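You operate a simulated robot arm through the tools that you are given. There is no shell and no other tool.

The job below is to be done with a simulated two-armed robot. You get a single attempt, and the scene is never put back.

Task
Lap the three proud shoes flush, one stroke each.
Fine: each time take the shoe whose gauge equals the bite readout; no stroke on a flush shoe; lay the lap back on its rest. Set down upright: hand lap.

It is judged by the outcome, as a careful person would: the job done as asked, and still so three seconds after it is handed in. It fails if anything else is knocked over, pushed out of place, dropped, spilled or broken.

Robot
Two 7-joint arms with fingered hands on one trunk that stands fixed in place. Base frame: the origin is at the foot of the trunk, x ahead of it, y to its left, z up. Readings come in m, degrees, newtons and seconds.
The left shoulder is at [0.03, 0.136, 1.28], the right one opposite. Each reaches about 1.253 m from its shoulder. Payload 5 kg a hand.
The tool frame of a hand sits at the grasp point between the pads (the TCP): z along the fingers, y along the line on which they close. The tips reach 0.042 m beyond it. The gripper opens to 0.208 m; its body begins 0.119 m behind the TCP. The gripper is a hand of 4 fingers: y runs from the thumb to the fingers, the wrist lies at [0, 0, -0.332] in the tool frame, and closing takes about 1.5 s.
Orientation is that of the tool frame in the base frame, as a unit quaternion [x, y, z, w]. With the fingers straight down and closing along the base's y, the tool's x points along the base's -x, its y along +y and its z along -z.

Tools
- The arms move only by the tool servo_tool. It takes "left_targets", "right_targets" or both (then of equal length, played together; a hand with none holds still); each is a list of rows, each a list of 6 numbers: the shift along the tool's x, y, z in units of 20 mm (1.0 is 20 mm), then the turn, a rotation vector about the tool's x, y, z in units of 6 degrees (1.0 is 6 degrees). In form: [[dx, dy, dz, ax, ay, az], ...]. A call has 1 to 20 rows; each row shifts and turns the commanded pose from where the row before left it, along the tool's axes as they then stand. "left_jaw" and "right_jaw" are, for a hand that has rows, the gripper command, from -1 (shut) to 1 (fully open), values between in proportion, set as the call begins (left out, the last holds). A call with a number of a shift or a turn outside -1 to 1 is refused whole. Rows are played at 5 a second. More than 0.05 m and 8.6 degrees between two rows, or a gripper value outside its range, and nothing of the call is played. Where a pose cannot be reached the arm comes as near as it can. A force on the tool above 40 N (or 10 N above the force at the start of the call, whichever is more), or a blocked arm, ends the call early, and 0.2 s more pass. The fingers move at their own pace (about 0.072 m/s each) and stop on an object; they squeeze with about 30 N. The grip force told is the motor's: it shows also when the fingers shut on nothing. Time passes only in rows, and 0.2 s behind the last, so rows that do not move let the fingers close. The reply holds the time, the measured pose of the TCP, the force on the tool along the base axes, the opening and the grip force, in the units named above and with some noise, with the torque about the TCP (base axes, N m) and any sound that the robot's microphone picked up.
- Cameras (640 x 400 px; columns grow to the right, rows downward): "scene" is now at [0.0492, -0.0125, 2.0096]; the picture's right is [-0.15, -0.99, 0.00], its down [-0.72, 0.11, -0.68] and it looks along [0.68, -0.11, -0.73] (base axes); focal length 342 px, centre (320, 200). "left" rides on the left gripper at [-0.101, 0, -0.145] in its tool frame; the picture's right is [0.00, -1.00, 0.00], its down [0.82, 0.00, -0.57] and it looks along [0.57, 0.00, 0.82] (tool axes); focal length 261 px, centre (320, 200). "right" rides on the right gripper at [0.101, 0, -0.145] in its tool frame; the picture's right is [-0.01, 1.00, 0.00], its down [-0.82, 0.00, -0.57] and it looks along [-0.57, 0.00, 0.82] (tool axes); focal length 261 px, centre (320, 200). There is no depth. A picture from a camera that has moved, and an enlarged one, comes with that camera's place and axes in the base frame and with its lens.
- get_image(camera): a new picture of that camera. No time passes.
- raise_lower(by): moves the trunk up (or, below 0, down) by that many m; the arms and the scene camera ride with it, the base frame stays. It gives what a move gives, with no picture.
- set_grasp(shape, hand): the hand has 4 fingers and takes this shape, open, in about a second: jaw (thumb against the fingers, like two jaws); tri (thumb and two fingers); tip (a fingertip pinch); poke (one finger out to press); point (the index stretched); flat (the hand flat); cup (the hand cupped); fist (a fist). The gripper value then closes the fingers along that shape, each until it touches; the sizes above hold for jaw. It gives what a move gives, with no picture.
- turn_head(pan, tilt): turns the head with the scene camera to pan (to the left, within 143 degrees either way) and tilt (down, from -29 to 69), counted from straight ahead of the robot. It gives what a move gives.
- inspect(camera, box): a new picture of the part [left, top, right, bottom] of that camera's present view, enlarged. No time passes.
- close_job(): hands the job in; it is judged then, once.

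Nothing tells you positions but the pictures and the camera data. Unless the task says otherwise, let go and move clear before handing in.

The tools are called as name(argument=value, ...) on one line, values as JSON. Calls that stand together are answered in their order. servo_tool: Moves the arms, as the interface text tells. Its arguments: {"type":"object","properties":{"left_targets":{"type":"array","items":{"type":"array","items":{"type":"number"}}},"left_jaw":{"type":"number"},"right_targets":{"type":"array","items":{"type":"array","items":{"type":"number"}}},"right_jaw":{"type":"number"}},"required":[]} The other tools are called the same way: raise_lower (by) moves the trunk up or down; set_grasp (shape, hand) gives the hand a shape; turn_head (pan, tilt) turns the head that bears the scene camera; get_image (camera) takes a picture; inspect (camera, box) takes an enlarged picture of a part of a camera's view; close_job () hands the job in.

At the start:

```text
time: 0.0
left_eef_pos: [0.6967, 0.283, 1.2896]
left_tool_rot: [0.0, 1.0, 0.0, -0.001]
left_wrist_force: [-0.2, 0.3, -0.5]
left_wrist_torque: [-0.02, -0.02, 0.0]
left_opening: 0.2077
left_grasp_force: 0.0
left_shape: jaw
right_eef_pos: [0.7509, -0.4256, 1.2216]
right_tool_rot: [0.0, 1.0, 0.0, 0.0]
right_wrist_force: [-1.2, -0.9, 0.0]
right_wrist_torque: [-0.02, 0.0, 0.0]
right_opening: 0.208
right_grasp_force: 0.0
right_shape: jaw
trunk travel left (down, up): [-0.3, 0.19]
head pan, tilt (commanded): [-8.8, 46.9]
```

scene: 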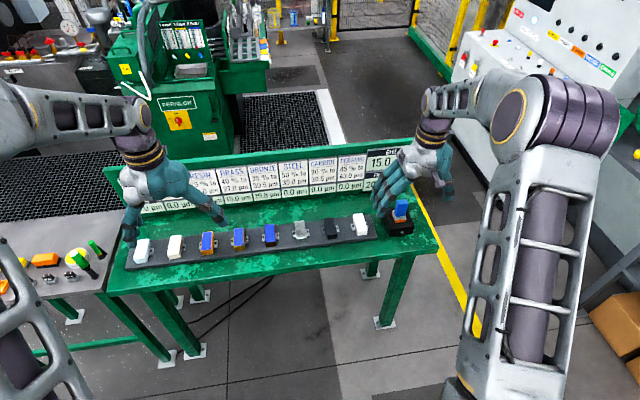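
right: 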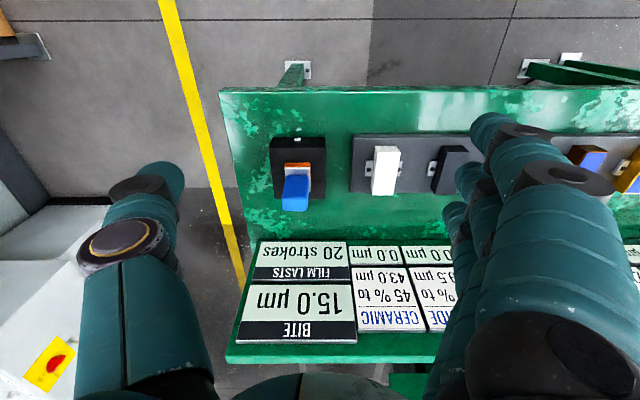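
left: 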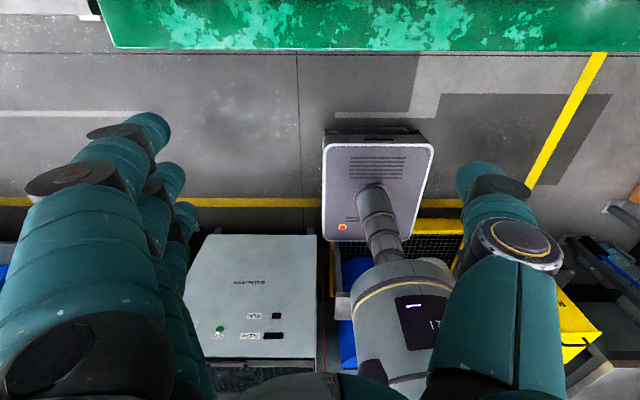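

I see a green bench with a row of eight shoes on a strip, gauge cards behind each, a bite readout at the right, and the hand lap on its rest at the right end. I'll look closely at the cards and shoes first.

inspect(camera="scene", box=[100, 130, 260, 230])

inspect(camera="scene", box=[240, 130, 400, 230])

inspect(camera="right", box=[220, 80, 540, 360])

inspect(camera="scene", box=[340, 140, 440, 240])

```text
4.00 times, centred on (180, 180) of scene
camera zoom: at [0.0492, -0.0125, 2.0096], right [-0.15, -0.99, 0.0], down [-0.72, 0.11, -0.68], along [0.68, -0.11, -0.73], focal length 1368 px, centre (880, 280)
```

zoom: 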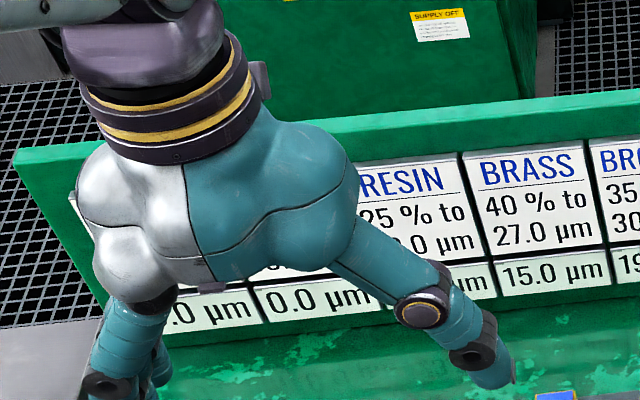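

```text
4.00 times, centred on (320, 180) of scene
camera zoom: at [0.0492, -0.0125, 2.0096], right [-0.15, -0.99, 0.0], down [-0.72, 0.11, -0.68], along [0.68, -0.11, -0.73], focal length 1368 px, centre (320, 280)
```

zoom: 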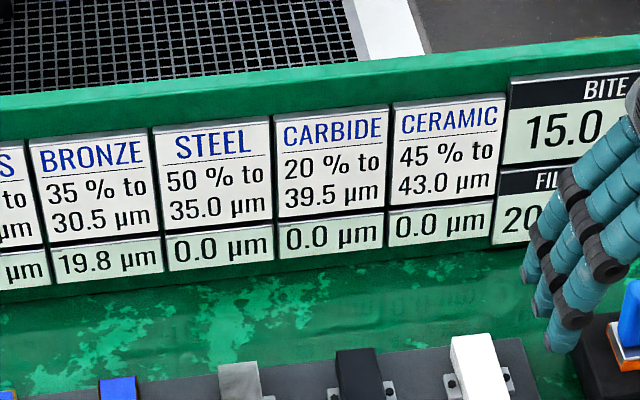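

```text
1.43 times, centred on (380, 220) of right
camera zoom: at [0.6487, -0.4247, 1.367], right [0.01, 1.0, 0.0], down [0.82, 0.0, 0.57], along [0.57, 0.0, -0.82], focal length 372 px, centre (234, 171)
```

zoom: 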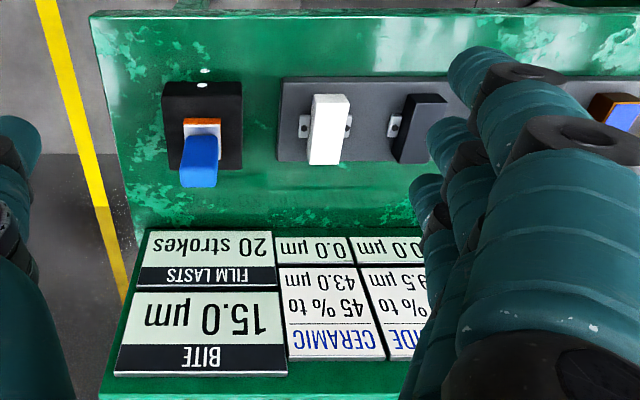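

```text
4.00 times, centred on (390, 190) of scene
camera zoom: at [0.0492, -0.0125, 2.0096], right [-0.15, -0.99, 0.0], down [-0.72, 0.11, -0.68], along [0.68, -0.11, -0.73], focal length 1368 px, centre (40, 240)
```

zoom: 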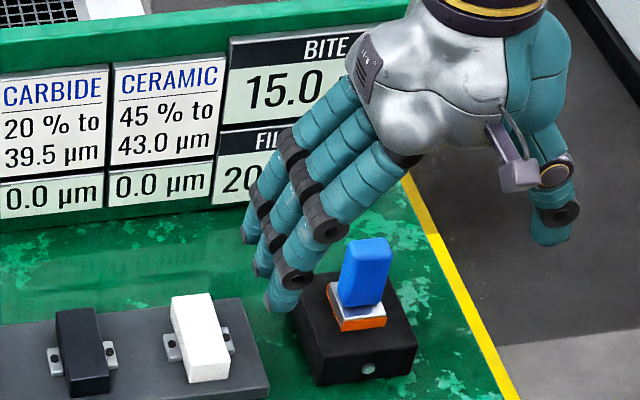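

The cards read brass 15.0, bronze 19.8, and a resin card hidden behind the left hand. I'll move the left arm back and aside to read the remaining cards.

servo_tool(left_targets=[[1, 1, -0.5, 0, 0, 0], [1, 1, -0.5, 0, 0, 0], [1, 1, -0.5, 0, 0, 0], [1, 1, -0.5, 0, 0, 0], [1, 1, -0.5, 0, 0, 0], [1, 1, -0.5, 0, 0, 0], [1, 1, -0.5, 0, 0, 0], [1, 1, -0.5, 0, 0, 0], [1, 1, -0.5, 0, 0, 0], [1, 1, -0.5, 0, 0, 0]])

get_image(camera="scene")

inspect(camera="scene", box=[100, 130, 260, 230])

inspect(camera="scene", box=[120, 210, 280, 290])

inspect(camera="scene", box=[260, 190, 420, 270])

```text
time: 2.2
left_eef_pos: [0.4963, 0.4842, 1.391]
left_tool_rot: [0.001, 1.0, 0.0, -0.001]
left_wrist_force: [-0.5, -0.9, -0.3]
left_wrist_torque: [-0.04, -0.12, 0.01]
left_opening: 0.208
left_grasp_force: 0.1
left_shape: jaw
right_eef_pos: [0.7495, -0.4249, 1.2224]
right_tool_rot: [0.001, 1.0, 0.0, 0.0]
right_wrist_force: [-2.1, 0.6, 0.1]
right_wrist_torque: [0.01, -0.1, -0.01]
right_opening: 0.2079
right_grasp_force: 0.2
right_shape: jaw
trunk travel left (down, up): [-0.3, 0.19]
head pan, tilt (commanded): [-8.8, 46.9]
```

```text
taken
camera scene: at [0.0472, -0.0117, 2.0097], right [-0.15, -0.99, 0.0], down [-0.72, 0.11, -0.68], along [0.68, -0.11, -0.73], focal length 342 px, centre (320, 200)
```

scene: 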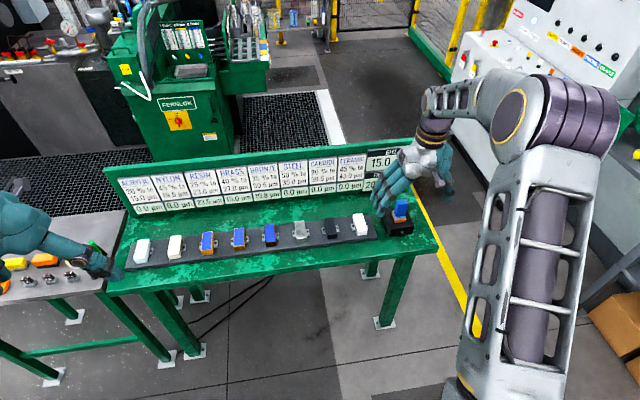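

```text
4.00 times, centred on (180, 180) of scene
camera zoom: at [0.0472, -0.0117, 2.0097], right [-0.15, -0.99, 0.0], down [-0.72, 0.11, -0.68], along [0.68, -0.11, -0.73], focal length 1368 px, centre (880, 280)
```

zoom: 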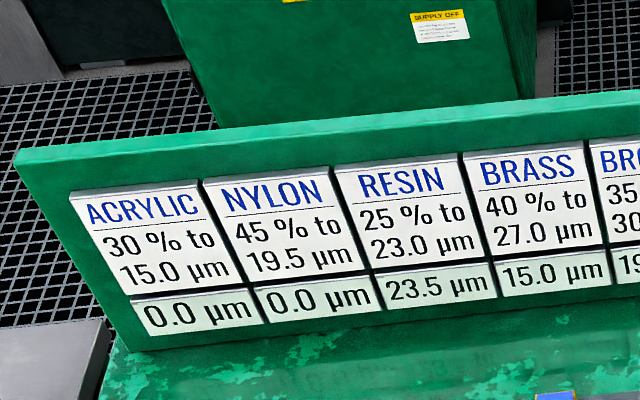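

```text
4.00 times, centred on (200, 250) of scene
camera zoom: at [0.0472, -0.0117, 2.0097], right [-0.15, -0.99, 0.0], down [-0.72, 0.11, -0.68], along [0.68, -0.11, -0.73], focal length 1368 px, centre (800, 0)
```

zoom: 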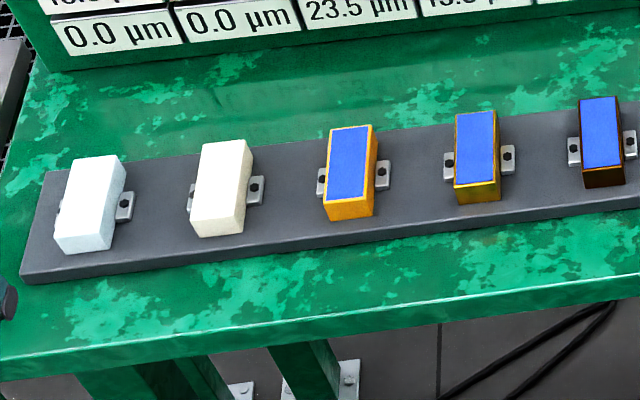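

```text
4.00 times, centred on (340, 230) of scene
camera zoom: at [0.0472, -0.0117, 2.0097], right [-0.15, -0.99, 0.0], down [-0.72, 0.11, -0.68], along [0.68, -0.11, -0.73], focal length 1368 px, centre (240, 80)
```

zoom: 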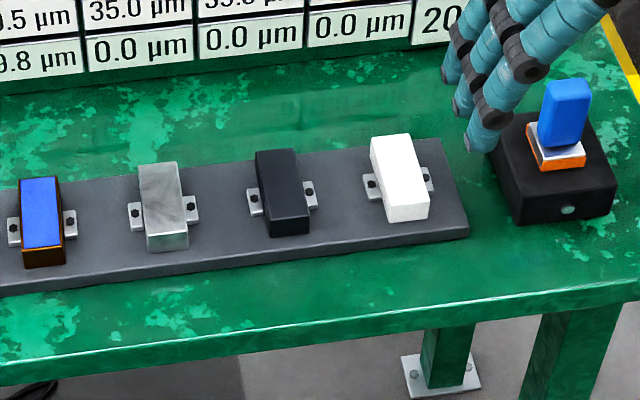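

The path is brass (15.0), whose 40% pull toward 27 gives 19.8 for bronze, then 23.5 for resin. Next I'll bring the right hand nearer to the lap to look at its shape and place it accurately.

servo_tool(right_targets=[[-0.3, -0.38, 1, 0, 0, 0], [-0.3, -0.38, 1, 0, 0, 0], [-0.3, -0.38, 1, 0, 0, 0], [-0.3, -0.38, 1, 0, 0, 0], [-0.3, -0.38, 1, 0, 0, 0]])

get_image(camera="right")

inspect(camera="right", box=[220, 120, 420, 280])

get_image(camera="scene")

inspect(camera="scene", box=[360, 170, 440, 250])

```text
time: 3.4
left_eef_pos: [0.4975, 0.484, 1.3885]
left_tool_rot: [0.0, 1.0, 0.0, 0.001]
left_wrist_force: [0.8, -0.5, 0.1]
left_wrist_torque: [0.08, 0.1, 0.01]
left_opening: 0.2077
left_grasp_force: 0.0
left_shape: jaw
right_eef_pos: [0.7798, -0.4645, 1.1203]
right_tool_rot: [0.0, 1.0, 0.0, 0.0]
right_wrist_force: [0.8, -0.1, 0.6]
right_wrist_torque: [0.03, 0.08, 0.02]
right_opening: 0.2076
right_grasp_force: 0.1
right_shape: jaw
trunk travel left (down, up): [-0.3, 0.19]
head pan, tilt (commanded): [-8.8, 46.9]
```

```text
taken
camera right: at [0.6792, -0.4634, 1.2657], right [0.01, 1.0, 0.0], down [0.82, 0.0, 0.57], along [0.57, 0.0, -0.82], focal length 261 px, centre (320, 200)
```

right: 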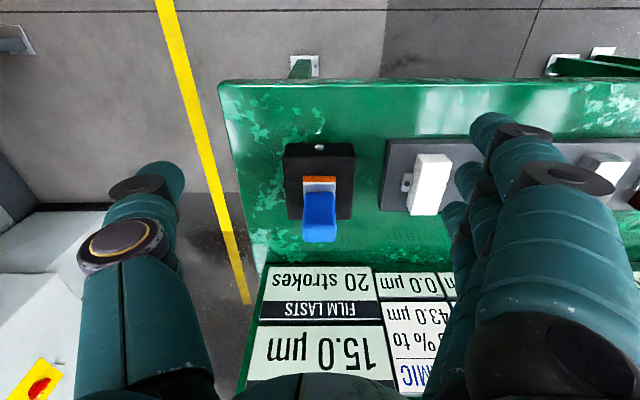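

```text
2.50 times, centred on (320, 200) of right
camera zoom: at [0.6792, -0.4634, 1.2657], right [0.01, 1.0, 0.0], down [0.82, 0.0, 0.57], along [0.57, 0.0, -0.82], focal length 652 px, centre (320, 200)
```

zoom: 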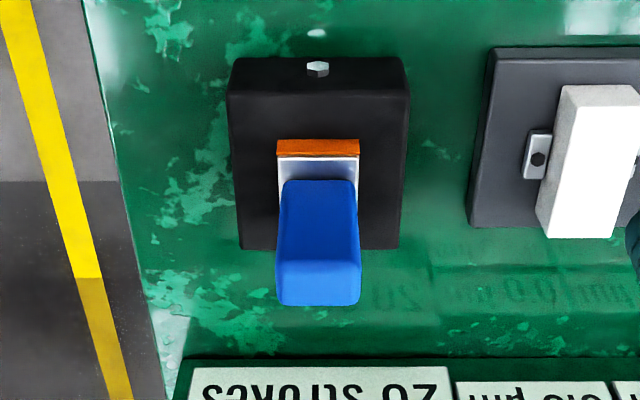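

```text
taken
camera scene: at [0.0503, -0.0134, 2.0095], right [-0.15, -0.99, 0.0], down [-0.72, 0.11, -0.68], along [0.67, -0.1, -0.73], focal length 342 px, centre (320, 200)
```

scene: 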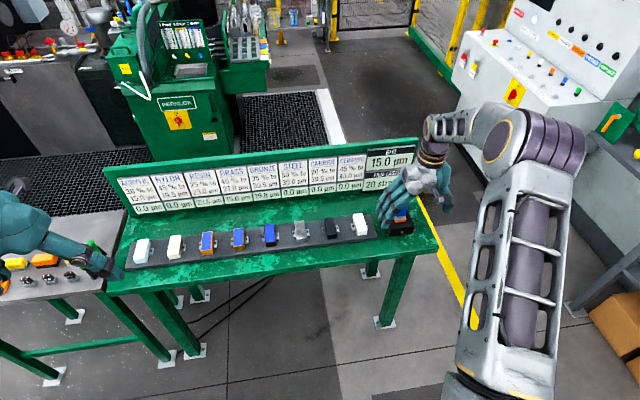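

```text
5.00 times, centred on (400, 210) of scene
camera zoom: at [0.0503, -0.0134, 2.0095], right [-0.15, -0.99, 0.0], down [-0.72, 0.11, -0.68], along [0.67, -0.1, -0.73], focal length 1709 px, centre (-80, 150)
```

zoom: 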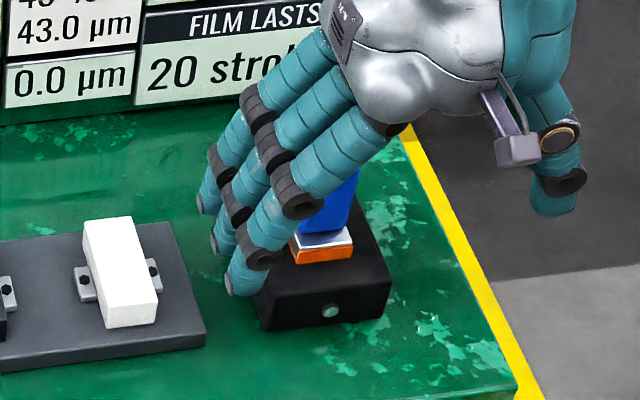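

The lap's blue handle stands at roughly (0.92, -0.465), about 0.045 m wide in y, on a plate resting on a black block whose top is near z = 0.90. I'll move the right hand over it with the jaw half open, to check both reach and alignment.

servo_tool(right_targets=[[-1, 0, 0, 0, 0, 0], [-1, 0, 0, 0, 0, 0], [-1, 0, 0, 0, 0, 0], [-1, 0, 0, 0, 0, 0], [-1, 0, 0, 0, 0, 0], [-1, 0, 0, 0, 0, 0], [-1, 0, 0, 0, 0, 0]], right_jaw=0.0)

get_image(camera="right")

get_image(camera="scene")

inspect(camera="scene", box=[350, 110, 470, 250])

```text
time: 5.0
left_eef_pos: [0.4985, 0.4825, 1.3892]
left_tool_rot: [0.001, 1.0, 0.0, -0.001]
left_wrist_force: [0.7, -1.1, 0.9]
left_wrist_torque: [0.03, 0.09, -0.01]
left_opening: 0.2074
left_grasp_force: 0.0
left_shape: jaw
right_eef_pos: [0.9156, -0.4606, 1.1212]
right_tool_rot: [0.0, 1.0, 0.0, 0.0]
right_wrist_force: [0.4, -0.5, 1.0]
right_wrist_torque: [0.09, 0.04, 0.0]
right_opening: 0.1049
right_grasp_force: 0.0
right_shape: jaw
right hand out of reach, approached as far as the arm can: row 7
trunk travel left (down, up): [-0.3, 0.19]
head pan, tilt (commanded): [-8.8, 46.9]
```

```text
taken
camera right: at [0.8143, -0.4598, 1.2669], right [0.01, 1.0, 0.0], down [0.82, 0.0, 0.57], along [0.57, 0.0, -0.82], focal length 261 px, centre (320, 200)
```

right: 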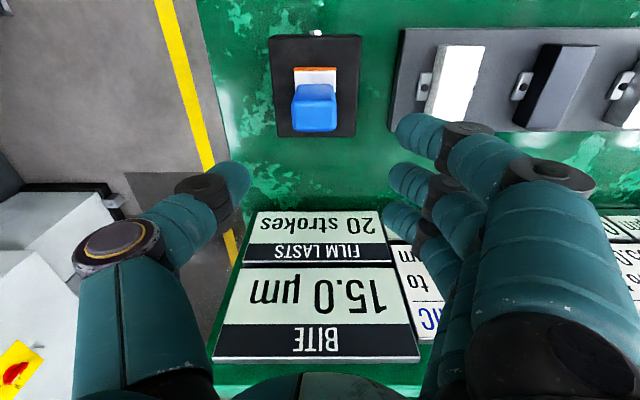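

```text
taken
camera scene: at [0.0506, -0.0122, 2.0095], right [-0.15, -0.99, 0.0], down [-0.72, 0.11, -0.68], along [0.67, -0.11, -0.73], focal length 342 px, centre (320, 200)
```

scene: 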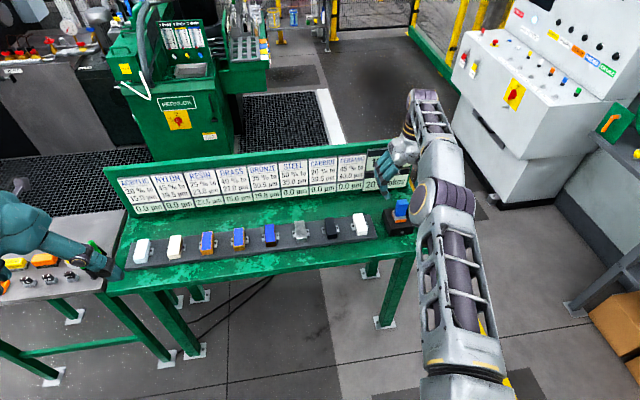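

```text
2.86 times, centred on (410, 180) of scene
camera zoom: at [0.0506, -0.0122, 2.0095], right [-0.15, -0.99, 0.0], down [-0.72, 0.11, -0.68], along [0.67, -0.11, -0.73], focal length 977 px, centre (63, 257)
```

zoom: 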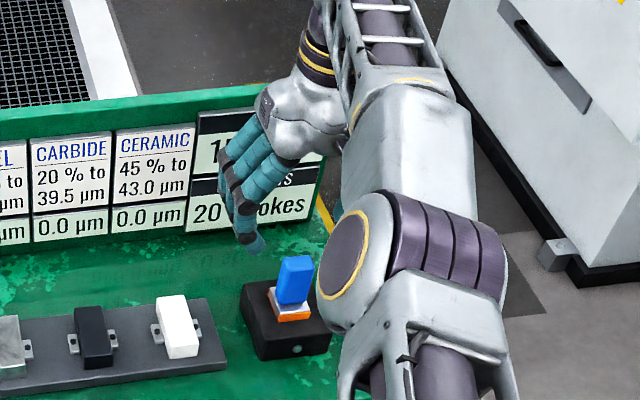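

The hand reached x = 0.916 at the limit of the arm. I'll zoom in here to triangulate the lap and shoes using the two right-camera views.

inspect(camera="right", box=[240, 20, 400, 160])

inspect(camera="right", box=[400, 20, 640, 160])

```text
2.86 times, centred on (320, 90) of right
camera zoom: at [0.8143, -0.4598, 1.2669], right [0.01, 1.0, 0.0], down [0.82, 0.0, 0.57], along [0.57, 0.0, -0.82], focal length 745 px, centre (320, 514)
```

zoom: 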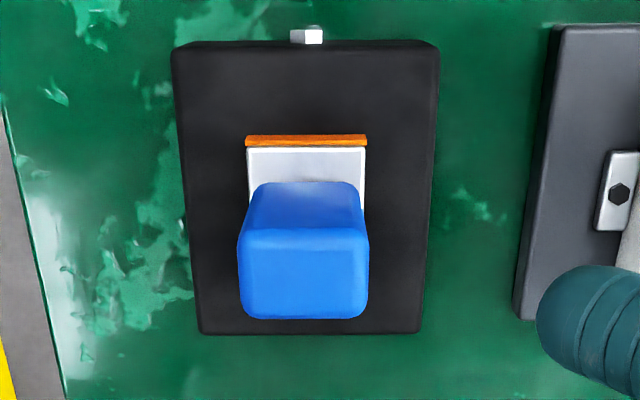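

```text
2.67 times, centred on (520, 90) of right
camera zoom: at [0.8143, -0.4598, 1.2669], right [0.01, 1.0, 0.0], down [0.82, 0.0, 0.57], along [0.57, 0.0, -0.82], focal length 695 px, centre (-213, 493)
```

zoom: 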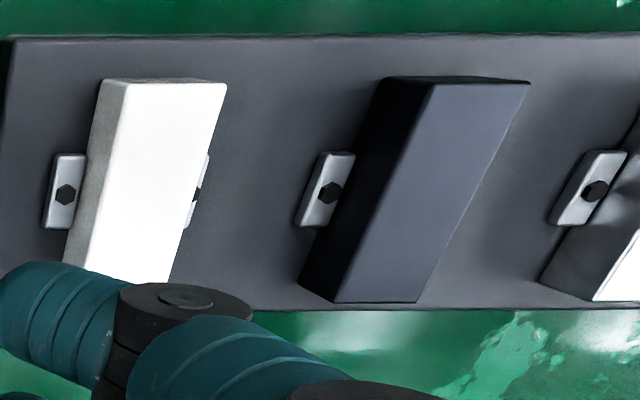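

The triangulation puts the handle at about (0.886, -0.464), with its top at z = 1.038, its plate at 0.951–0.965 and the shoe tops at z ≈ 0.95. The arm only just reaches the far shoes, so I'll grip with the hand pitched 12° forward; I'll back up and pitch now.

servo_tool(right_targets=[[0.75, 0, 0, 0, 0, 0], [0.75, 0, 0, 0, 0, 0], [0, 0, 0, 0, -1, 0], [0, 0, 0, 0, -1, 0], [0, 0, 0, 0, 0, 0]], right_jaw=0.0)

get_image(camera="right")

inspect(camera="scene", box=[350, 130, 450, 250])

```text
time: 6.2
left_eef_pos: [0.4977, 0.4822, 1.3886]
left_tool_rot: [-0.001, 1.0, 0.0, -0.001]
left_wrist_force: [0.2, -0.2, -0.8]
left_wrist_torque: [-0.03, 0.09, -0.01]
left_opening: 0.2079
left_grasp_force: 0.0
left_shape: jaw
right_eef_pos: [0.8855, -0.4601, 1.121]
right_tool_rot: [0.0, 0.995, -0.001, 0.105]
right_wrist_force: [0.6, -0.9, -0.8]
right_wrist_torque: [-0.01, 0.03, -0.04]
right_opening: 0.1047
right_grasp_force: 0.1
right_shape: jaw
trunk travel left (down, up): [-0.3, 0.19]
head pan, tilt (commanded): [-8.8, 46.9]
```

```text
taken
camera right: at [0.7559, -0.4599, 1.2418], right [0.01, 1.0, 0.0], down [0.68, 0.0, 0.73], along [0.73, 0.0, -0.68], focal length 261 px, centre (320, 200)
```

right: 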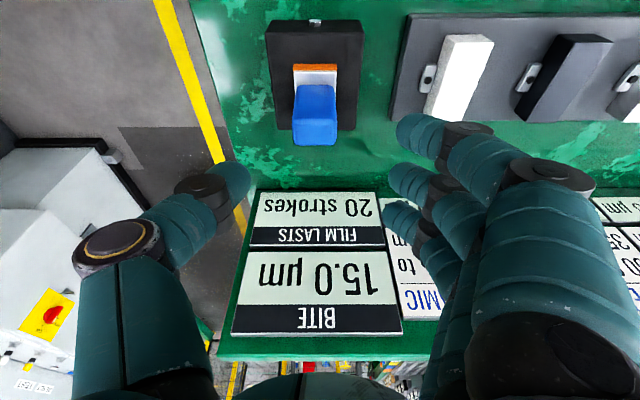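

```text
3.33 times, centred on (400, 190) of scene
camera zoom: at [0.0506, -0.0122, 2.0095], right [-0.15, -0.99, 0.0], down [-0.72, 0.11, -0.68], along [0.67, -0.11, -0.73], focal length 1140 px, centre (53, 233)
```

zoom: 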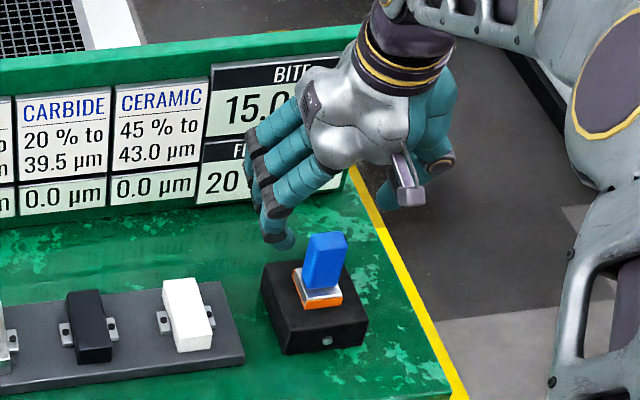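

The hand is pitched 12° and sits just above the lap, about 4 mm off in y. I'll go down part of the way with the jaw straddling the handle and check clearance.

servo_tool(right_targets=[[0.168, -0.055, 0.79, 0, 0, 0], [0.168, -0.055, 0.79, 0, 0, 0], [0.168, -0.055, 0.79, 0, 0, 0], [0.168, -0.055, 0.79, 0, 0, 0]])

get_image(camera="right")

inspect(camera="scene", box=[350, 130, 450, 250])

get_image(camera="left")

```text
time: 7.2
left_eef_pos: [0.4966, 0.4835, 1.3889]
left_tool_rot: [0.0, 1.0, 0.0, 0.0]
left_wrist_force: [0.2, 0.5, 0.4]
left_wrist_torque: [0.04, 0.05, 0.03]
left_opening: 0.2079
left_grasp_force: 0.1
left_shape: jaw
right_eef_pos: [0.8862, -0.4647, 1.0568]
right_tool_rot: [-0.001, 0.995, 0.0, 0.104]
right_wrist_force: [0.8, -0.4, -0.7]
right_wrist_torque: [0.04, 0.1, 0.05]
right_opening: 0.1051
right_grasp_force: 0.1
right_shape: jaw
trunk travel left (down, up): [-0.3, 0.19]
head pan, tilt (commanded): [-8.8, 46.9]
```

```text
taken
camera right: at [0.7558, -0.4634, 1.178], right [0.01, 1.0, 0.0], down [0.68, 0.0, 0.73], along [0.73, 0.0, -0.68], focal length 261 px, centre (320, 200)
```

right: 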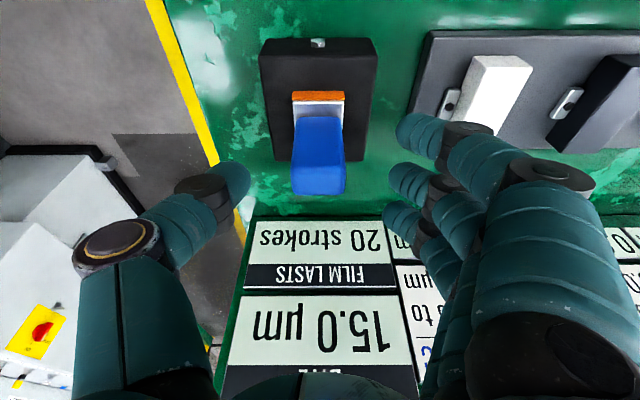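

```text
3.33 times, centred on (400, 190) of scene
camera zoom: at [0.0503, -0.0129, 2.0095], right [-0.15, -0.99, 0.0], down [-0.72, 0.11, -0.68], along [0.67, -0.11, -0.73], focal length 1140 px, centre (53, 233)
```

zoom: 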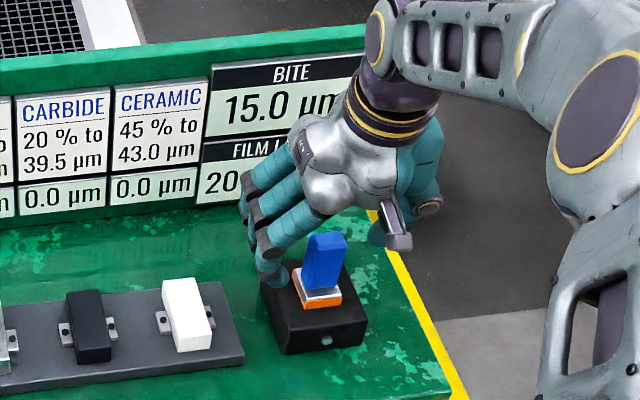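

```text
taken
camera left: at [0.5983, 0.4833, 1.5328], right [0.0, -1.0, 0.0], down [-0.82, 0.0, 0.57], along [-0.57, 0.0, -0.82], focal length 261 px, centre (320, 200)
```

left: 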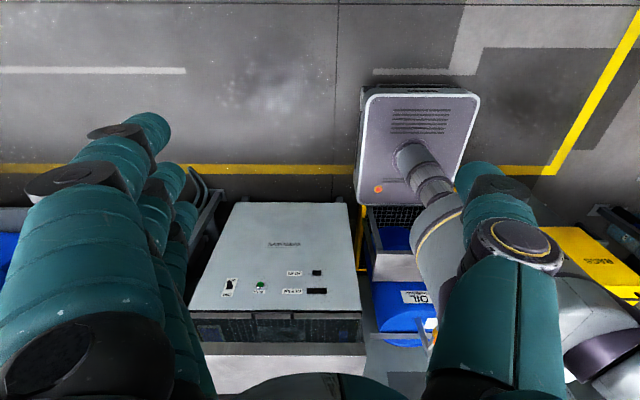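

Everything lines up: the fingers straddle the handle with clear space on both sides. I'll go down to grip height and close.

servo_tool(right_targets=[[0.114, 0, 0.535, 0, 0, 0], [0.114, 0, 0.535, 0, 0, 0], [0.114, 0, 0.535, 0, 0, 0], [0, 0, 0, 0, 0, 0]])

get_image(camera="right")

inspect(camera="scene", box=[360, 150, 440, 250])

```text
time: 8.2
left_eef_pos: [0.4964, 0.4844, 1.3883]
left_tool_rot: [0.001, 1.0, 0.0, 0.001]
left_wrist_force: [0.2, -0.3, -0.5]
left_wrist_torque: [-0.02, -0.04, 0.0]
left_opening: 0.2079
left_grasp_force: 0.1
left_shape: jaw
right_eef_pos: [0.8833, -0.4639, 1.0247]
right_tool_rot: [0.0, 0.995, 0.0, 0.104]
right_wrist_force: [0.2, -0.3, -0.9]
right_wrist_torque: [-0.01, 0.0, 0.02]
right_opening: 0.1049
right_grasp_force: 0.1
right_shape: jaw
trunk travel left (down, up): [-0.3, 0.19]
head pan, tilt (commanded): [-8.8, 46.9]
```

```text
taken
camera right: at [0.7543, -0.4634, 1.1448], right [0.0, 1.0, 0.0], down [0.68, 0.0, 0.73], along [0.73, 0.0, -0.68], focal length 261 px, centre (320, 200)
```

right: 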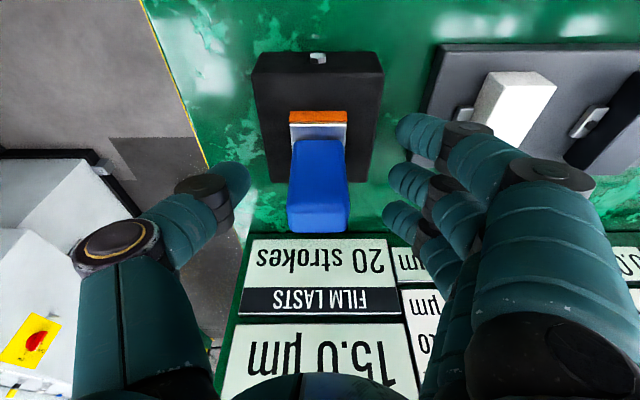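

```text
4.00 times, centred on (400, 200) of scene
camera zoom: at [0.0492, -0.0124, 2.0096], right [-0.15, -0.99, 0.0], down [-0.72, 0.11, -0.68], along [0.68, -0.11, -0.73], focal length 1368 px, centre (0, 200)
```

zoom: 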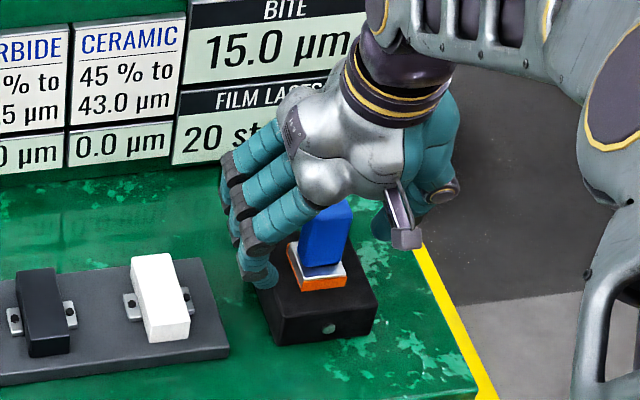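

The handle is centred between thumb and middle finger. Closing the jaw now.

servo_tool(right_targets=[[0, 0, 0, 0, 0, 0], [0, 0, 0, 0, 0, 0], [0, 0, 0, 0, 0, 0], [0, 0, 0, 0, 0, 0], [0, 0, 0, 0, 0, 0], [0, 0, 0, 0, 0, 0], [0, 0, 0, 0, 0, 0], [0, 0, 0, 0, 0, 0], [0, 0, 0, 0, 0, 0]], right_jaw=-1)

get_image(camera="right")

inspect(camera="scene", box=[360, 150, 440, 250])

```text
time: 10.2
left_eef_pos: [0.4963, 0.4837, 1.3884]
left_tool_rot: [0.0, 1.0, 0.0, 0.0]
left_wrist_force: [0.6, 0.4, -0.5]
left_wrist_torque: [0.01, -0.02, -0.02]
left_opening: 0.2077
left_grasp_force: 0.0
left_shape: jaw
right_eef_pos: [0.8832, -0.4642, 1.0251]
right_tool_rot: [0.0, 0.994, 0.0, 0.106]
right_wrist_force: [1.1, -4.8, 10.2]
right_wrist_torque: [-0.1, -0.05, 0.04]
right_opening: 0.0163
right_grasp_force: 30.5
right_shape: jaw
trunk travel left (down, up): [-0.3, 0.19]
head pan, tilt (commanded): [-8.8, 46.9]
```

```text
taken
camera right: at [0.754, -0.4638, 1.1458], right [0.01, 1.0, 0.0], down [0.68, 0.0, 0.73], along [0.73, 0.0, -0.68], focal length 261 px, centre (320, 200)
```

right: 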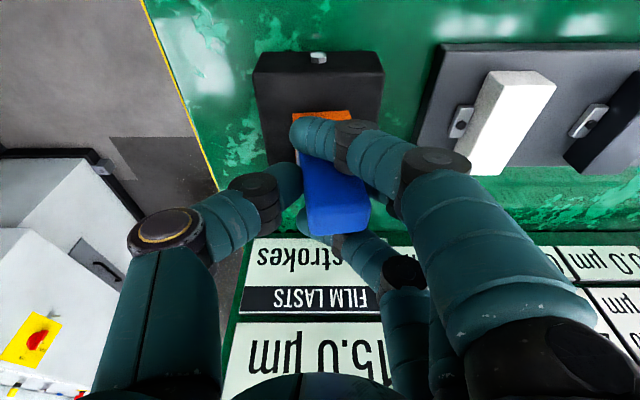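

```text
4.00 times, centred on (400, 200) of scene
camera zoom: at [0.0481, -0.0125, 2.0097], right [-0.15, -0.99, 0.0], down [-0.72, 0.11, -0.68], along [0.68, -0.11, -0.73], focal length 1368 px, centre (0, 200)
```

zoom: 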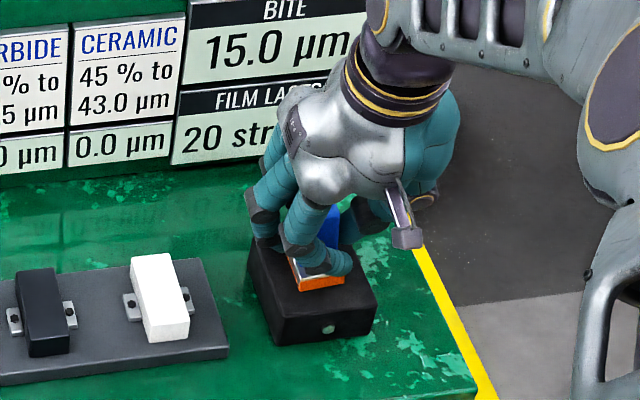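

The grip closed but the handle looks leaned a little toward +y and I feel 10 N upward. I'll look closely before lifting.

inspect(camera="right", box=[230, 60, 430, 260])

inspect(camera="scene", box=[380, 190, 430, 240])

```text
2.00 times, centred on (330, 160) of right
camera zoom: at [0.754, -0.4638, 1.1458], right [0.01, 1.0, 0.0], down [0.68, 0.0, 0.73], along [0.73, 0.0, -0.68], focal length 521 px, centre (300, 280)
```

zoom: 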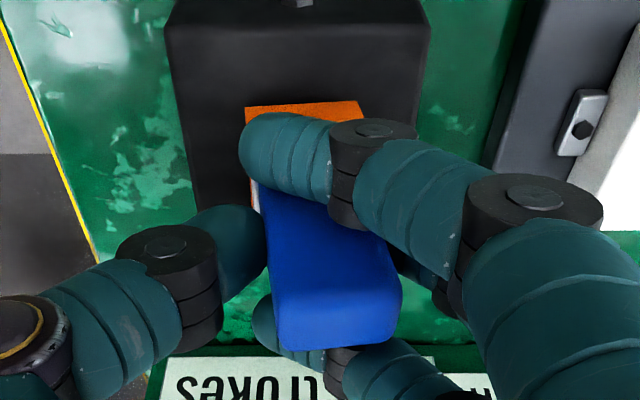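

```text
8.00 times, centred on (405, 215) of scene
camera zoom: at [0.0481, -0.0125, 2.0097], right [-0.15, -0.99, 0.0], down [-0.72, 0.11, -0.68], along [0.68, -0.11, -0.73], focal length 2735 px, centre (-360, 80)
```

zoom: 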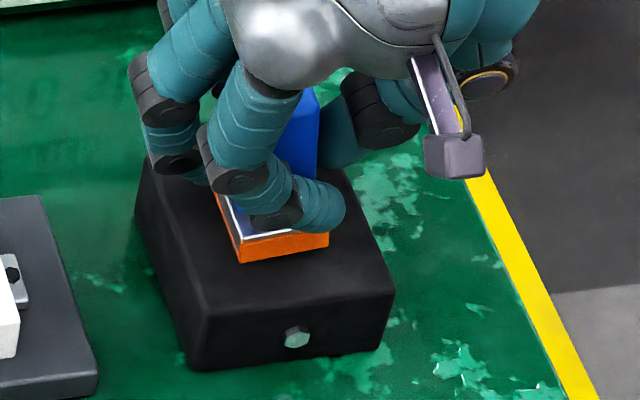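

The lap rolled about 5° in the grip, because a near outer finger presses on the plate. I'll open, rise clear, and check the other hand shapes in free air before re-gripping.

servo_tool(right_targets=[[0, 0, 0, 0, 0, 0], [0, 0, 0, 0, 0, 0], [0, 0, 0, 0, 0, 0], [0, 0, 0, 0, 0, 0], [0, 0, 0, 0, 0, 0], [0, 0, 0, 0, 0, 0]], right_jaw=0.0)

get_image(camera="right")

inspect(camera="scene", box=[380, 190, 430, 240])

```text
time: 11.6
left_eef_pos: [0.4968, 0.4835, 1.3893]
left_tool_rot: [0.001, 1.0, 0.001, 0.0]
left_wrist_force: [-0.2, 0.0, -0.5]
left_wrist_torque: [0.02, -0.01, 0.02]
left_opening: 0.208
left_grasp_force: 0.0
left_shape: jaw
right_eef_pos: [0.8855, -0.4641, 1.0239]
right_tool_rot: [0.0, 0.995, 0.001, 0.105]
right_wrist_force: [-0.5, 0.0, -0.6]
right_wrist_torque: [-0.01, 0.02, 0.04]
right_opening: 0.1032
right_grasp_force: 0.0
right_shape: jaw
trunk travel left (down, up): [-0.3, 0.19]
head pan, tilt (commanded): [-8.8, 46.9]
```

```text
taken
camera right: at [0.7544, -0.4633, 1.1447], right [0.0, 1.0, 0.0], down [0.68, 0.0, 0.73], along [0.73, 0.0, -0.68], focal length 261 px, centre (320, 200)
```

right: 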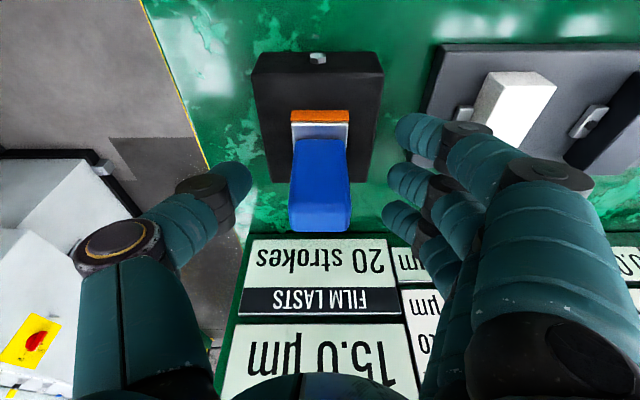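

```text
8.00 times, centred on (405, 215) of scene
camera zoom: at [0.0494, -0.0125, 2.0096], right [-0.15, -0.99, 0.0], down [-0.72, 0.11, -0.68], along [0.68, -0.11, -0.73], focal length 2735 px, centre (-360, 80)
```

zoom: 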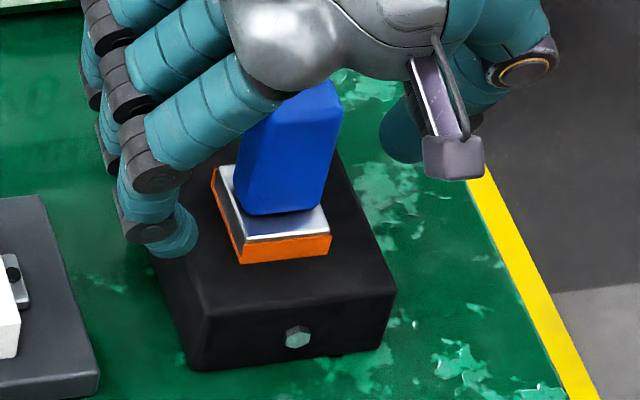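

The lap stood back upright on its rest, essentially where it was. I'll rise clear and try the "tri" shape in free air.

servo_tool(right_targets=[[-0.178, 0, -0.838, 0, 0, 0], [-0.178, 0, -0.838, 0, 0, 0], [-0.178, 0, -0.838, 0, 0, 0], [-0.178, 0, -0.838, 0, 0, 0], [-0.178, 0, -0.838, 0, 0, 0], [-0.178, 0, -0.838, 0, 0, 0], [-0.178, 0, -0.838, 0, 0, 0]])

set_grasp(shape="tri", hand="right")

get_image(camera="right")

inspect(camera="scene", box=[350, 110, 450, 230])

```text
time: 13.2
left_eef_pos: [0.4959, 0.4857, 1.3896]
left_tool_rot: [0.0, 1.0, 0.0, 0.0]
left_wrist_force: [0.1, 0.3, -0.1]
left_wrist_torque: [-0.02, -0.03, 0.0]
left_opening: 0.2079
left_grasp_force: 0.0
left_shape: jaw
right_eef_pos: [0.8846, -0.4648, 1.146]
right_tool_rot: [0.001, 0.995, 0.0, 0.104]
right_wrist_force: [0.1, 0.8, 0.6]
right_wrist_torque: [-0.07, -0.03, -0.04]
right_opening: 0.1031
right_grasp_force: 0.0
right_shape: jaw
trunk travel left (down, up): [-0.3, 0.19]
head pan, tilt (commanded): [-8.8, 46.9]
```

```text
time: 14.1
left_eef_pos: [0.4962, 0.4835, 1.3886]
left_tool_rot: [0.0, 1.0, 0.0, 0.0]
left_wrist_force: [0.2, 0.1, 0.0]
left_wrist_torque: [-0.01, 0.02, -0.01]
left_opening: 0.2076
left_grasp_force: 0.2
left_shape: jaw
right_eef_pos: [0.8842, -0.4643, 1.1473]
right_tool_rot: [0.0, 0.995, 0.0, 0.104]
right_wrist_force: [-0.1, 0.2, -0.2]
right_wrist_torque: [0.01, -0.05, 0.02]
right_opening: 0.2077
right_grasp_force: 0.2
right_shape: tri
trunk travel left (down, up): [-0.3, 0.19]
head pan, tilt (commanded): [-8.8, 46.9]
```

```text
taken
camera right: at [0.7549, -0.4647, 1.2669], right [0.01, 1.0, 0.0], down [0.68, 0.0, 0.73], along [0.73, 0.0, -0.68], focal length 261 px, centre (320, 200)
```

right: 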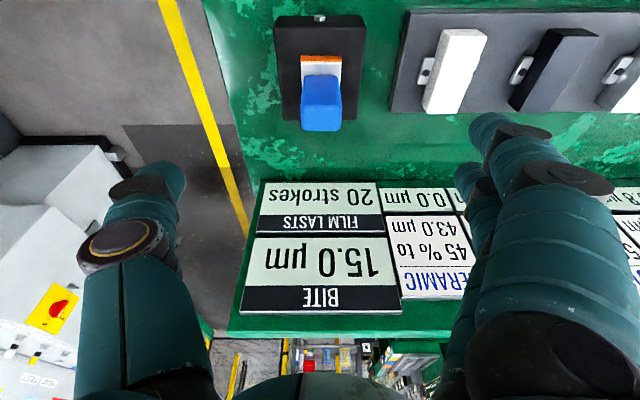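

```text
3.33 times, centred on (400, 170) of scene
camera zoom: at [0.049, -0.0124, 2.0096], right [-0.15, -0.99, 0.0], down [-0.72, 0.11, -0.68], along [0.68, -0.11, -0.73], focal length 1140 px, centre (53, 300)
```

zoom: 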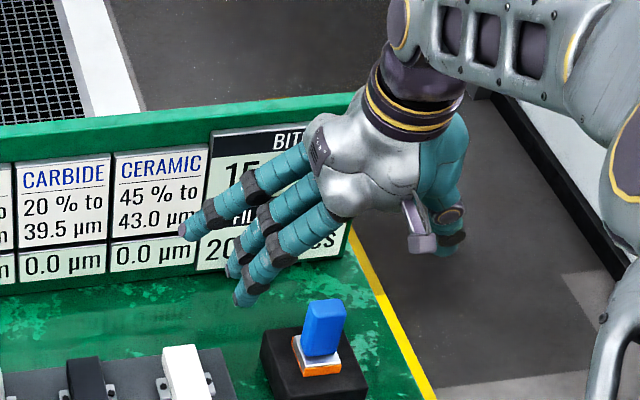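

In "tri" the far finger stretches aside while the near two stay. I'll see what "tip" looks like.

set_grasp(shape="tip", hand="right")

get_image(camera="right")

inspect(camera="scene", box=[350, 110, 450, 230])

```text
time: 15.0
left_eef_pos: [0.4961, 0.4834, 1.3893]
left_tool_rot: [0.0, 1.0, 0.001, 0.0]
left_wrist_force: [-0.6, 0.2, -0.3]
left_wrist_torque: [-0.02, -0.01, -0.04]
left_opening: 0.2077
left_grasp_force: 0.2
left_shape: jaw
right_eef_pos: [0.8842, -0.4646, 1.1445]
right_tool_rot: [0.0, 0.994, 0.0, 0.105]
right_wrist_force: [-0.5, 0.5, -0.3]
right_wrist_torque: [0.0, 0.01, 0.0]
right_opening: 0.2079
right_grasp_force: 0.1
right_shape: tip
trunk travel left (down, up): [-0.3, 0.19]
head pan, tilt (commanded): [-8.8, 46.9]
```

```text
taken
camera right: at [0.755, -0.4647, 1.2668], right [0.01, 1.0, 0.0], down [0.68, 0.0, 0.73], along [0.73, 0.0, -0.68], focal length 261 px, centre (320, 200)
```

right: 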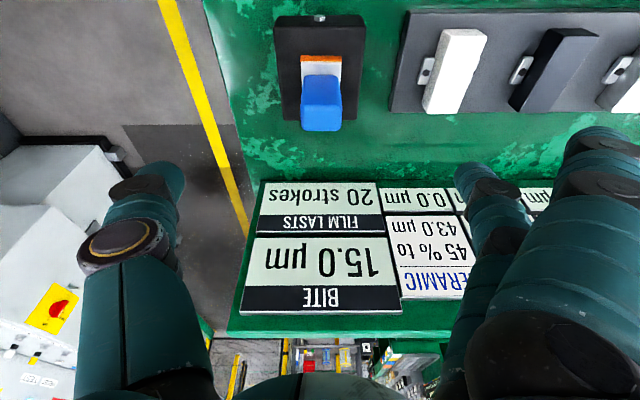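

```text
3.33 times, centred on (400, 170) of scene
camera zoom: at [0.0491, -0.0125, 2.0096], right [-0.15, -0.99, 0.0], down [-0.72, 0.11, -0.68], along [0.68, -0.11, -0.73], focal length 1140 px, centre (53, 300)
```

zoom: 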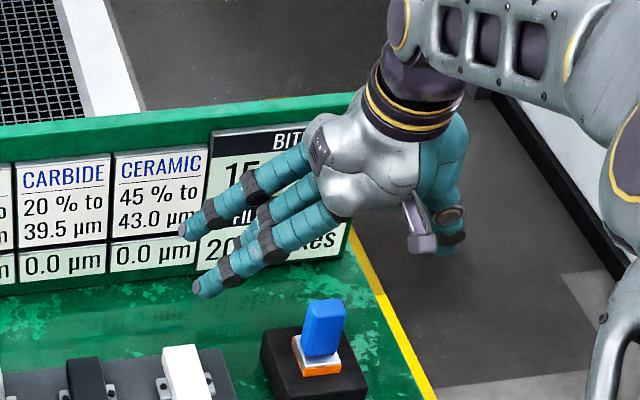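

"tip" leaves only thumb and middle finger to pinch, the other two stretched clear. I'll close it in free air to see how it meets.

servo_tool(right_targets=[[0, 0, 0, 0, 0, 0], [0, 0, 0, 0, 0, 0], [0, 0, 0, 0, 0, 0], [0, 0, 0, 0, 0, 0], [0, 0, 0, 0, 0, 0], [0, 0, 0, 0, 0, 0], [0, 0, 0, 0, 0, 0]], right_jaw=-0.6)

get_image(camera="right")

inspect(camera="scene", box=[350, 110, 450, 230])

```text
time: 16.6
left_eef_pos: [0.4961, 0.4839, 1.3889]
left_tool_rot: [-0.001, 1.0, 0.001, 0.0]
left_wrist_force: [0.6, -0.9, -0.3]
left_wrist_torque: [-0.02, -0.01, -0.01]
left_opening: 0.2081
left_grasp_force: 0.1
left_shape: jaw
right_eef_pos: [0.8846, -0.4644, 1.1448]
right_tool_rot: [0.001, 0.994, 0.0, 0.105]
right_wrist_force: [0.2, -0.3, 0.5]
right_wrist_torque: [-0.04, 0.03, -0.01]
right_opening: 0.0421
right_grasp_force: 0.0
right_shape: tip
trunk travel left (down, up): [-0.3, 0.19]
head pan, tilt (commanded): [-8.8, 46.9]
```

```text
taken
camera right: at [0.755, -0.4647, 1.267], right [0.0, 1.0, 0.0], down [0.68, 0.0, 0.73], along [0.73, 0.0, -0.68], focal length 261 px, centre (320, 200)
```

right: 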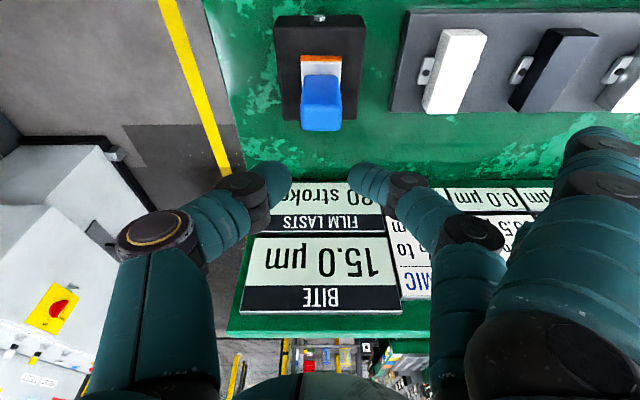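

```text
3.33 times, centred on (400, 170) of scene
camera zoom: at [0.0491, -0.0125, 2.0096], right [-0.15, -0.99, 0.0], down [-0.72, 0.11, -0.68], along [0.68, -0.11, -0.73], focal length 1140 px, centre (53, 300)
```

zoom: 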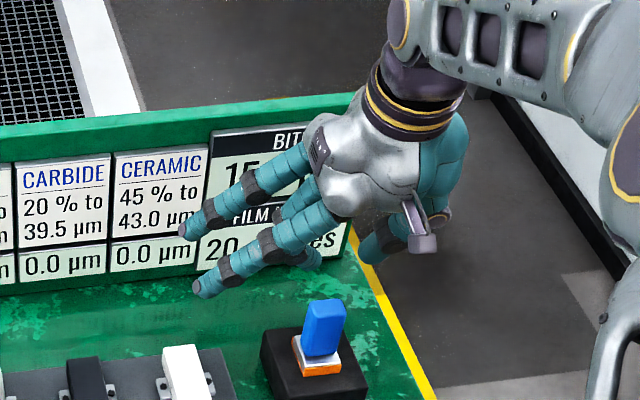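

The pinch meets symmetrically at the TCP with a 42 mm gap. I'll open it to about 0.10 m, go down over the handle to z ≈ 1.03, and check before closing.

servo_tool(right_targets=[[0, 0, 0, 0, 0, 0], [0, 0, 0, 0, 0, 0], [0, 0, 0, 0, 0, 0], [0, 0, 0, 0, 0, 0], [0.15, 0.006, 0.703, 0, 0, 0], [0.15, 0.006, 0.703, 0, 0, 0], [0.15, 0.006, 0.703, 0, 0, 0], [0.15, 0.006, 0.703, 0, 0, 0], [0.15, 0.006, 0.703, 0, 0, 0], [0.15, 0.006, 0.703, 0, 0, 0], [0.15, 0.006, 0.703, 0, 0, 0], [0.15, 0.006, 0.703, 0, 0, 0], [0, 0, 0, 0, 0, 0]], right_jaw=0.0)

get_image(camera="right")

inspect(camera="scene", box=[350, 150, 430, 250])

```text
time: 19.4
left_eef_pos: [0.4969, 0.484, 1.3904]
left_tool_rot: [0.0, 1.0, 0.0, 0.0]
left_wrist_force: [0.1, 0.6, -0.2]
left_wrist_torque: [-0.01, -0.06, -0.01]
left_opening: 0.2077
left_grasp_force: 0.1
left_shape: jaw
right_eef_pos: [0.8863, -0.4645, 1.03]
right_tool_rot: [0.0, 0.995, 0.0, 0.103]
right_wrist_force: [-0.4, 1.2, -0.5]
right_wrist_torque: [-0.01, -0.03, 0.02]
right_opening: 0.1028
right_grasp_force: 0.1
right_shape: tip
trunk travel left (down, up): [-0.3, 0.19]
head pan, tilt (commanded): [-8.8, 46.9]
```

```text
taken
camera right: at [0.7557, -0.4641, 1.151], right [0.01, 1.0, 0.0], down [0.68, 0.0, 0.73], along [0.73, 0.0, -0.68], focal length 261 px, centre (320, 200)
```

right: 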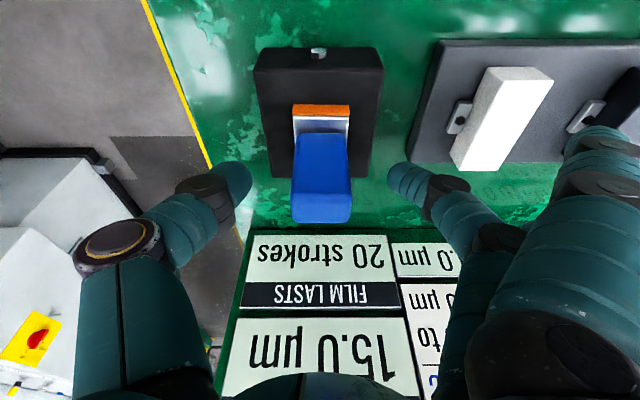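

```text
4.00 times, centred on (390, 200) of scene
camera zoom: at [0.0486, -0.0124, 2.0097], right [-0.15, -0.99, 0.0], down [-0.72, 0.11, -0.68], along [0.68, -0.11, -0.73], focal length 1368 px, centre (40, 200)
```

zoom: 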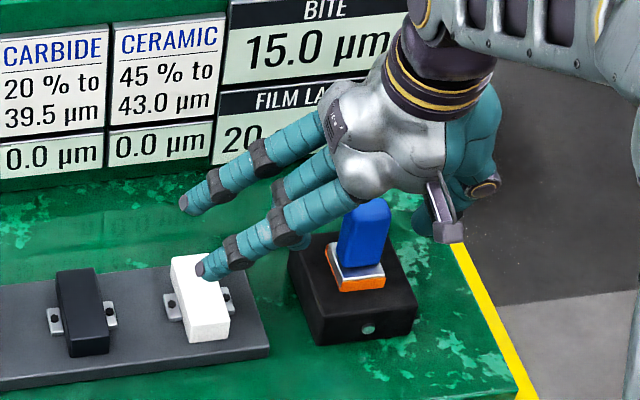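

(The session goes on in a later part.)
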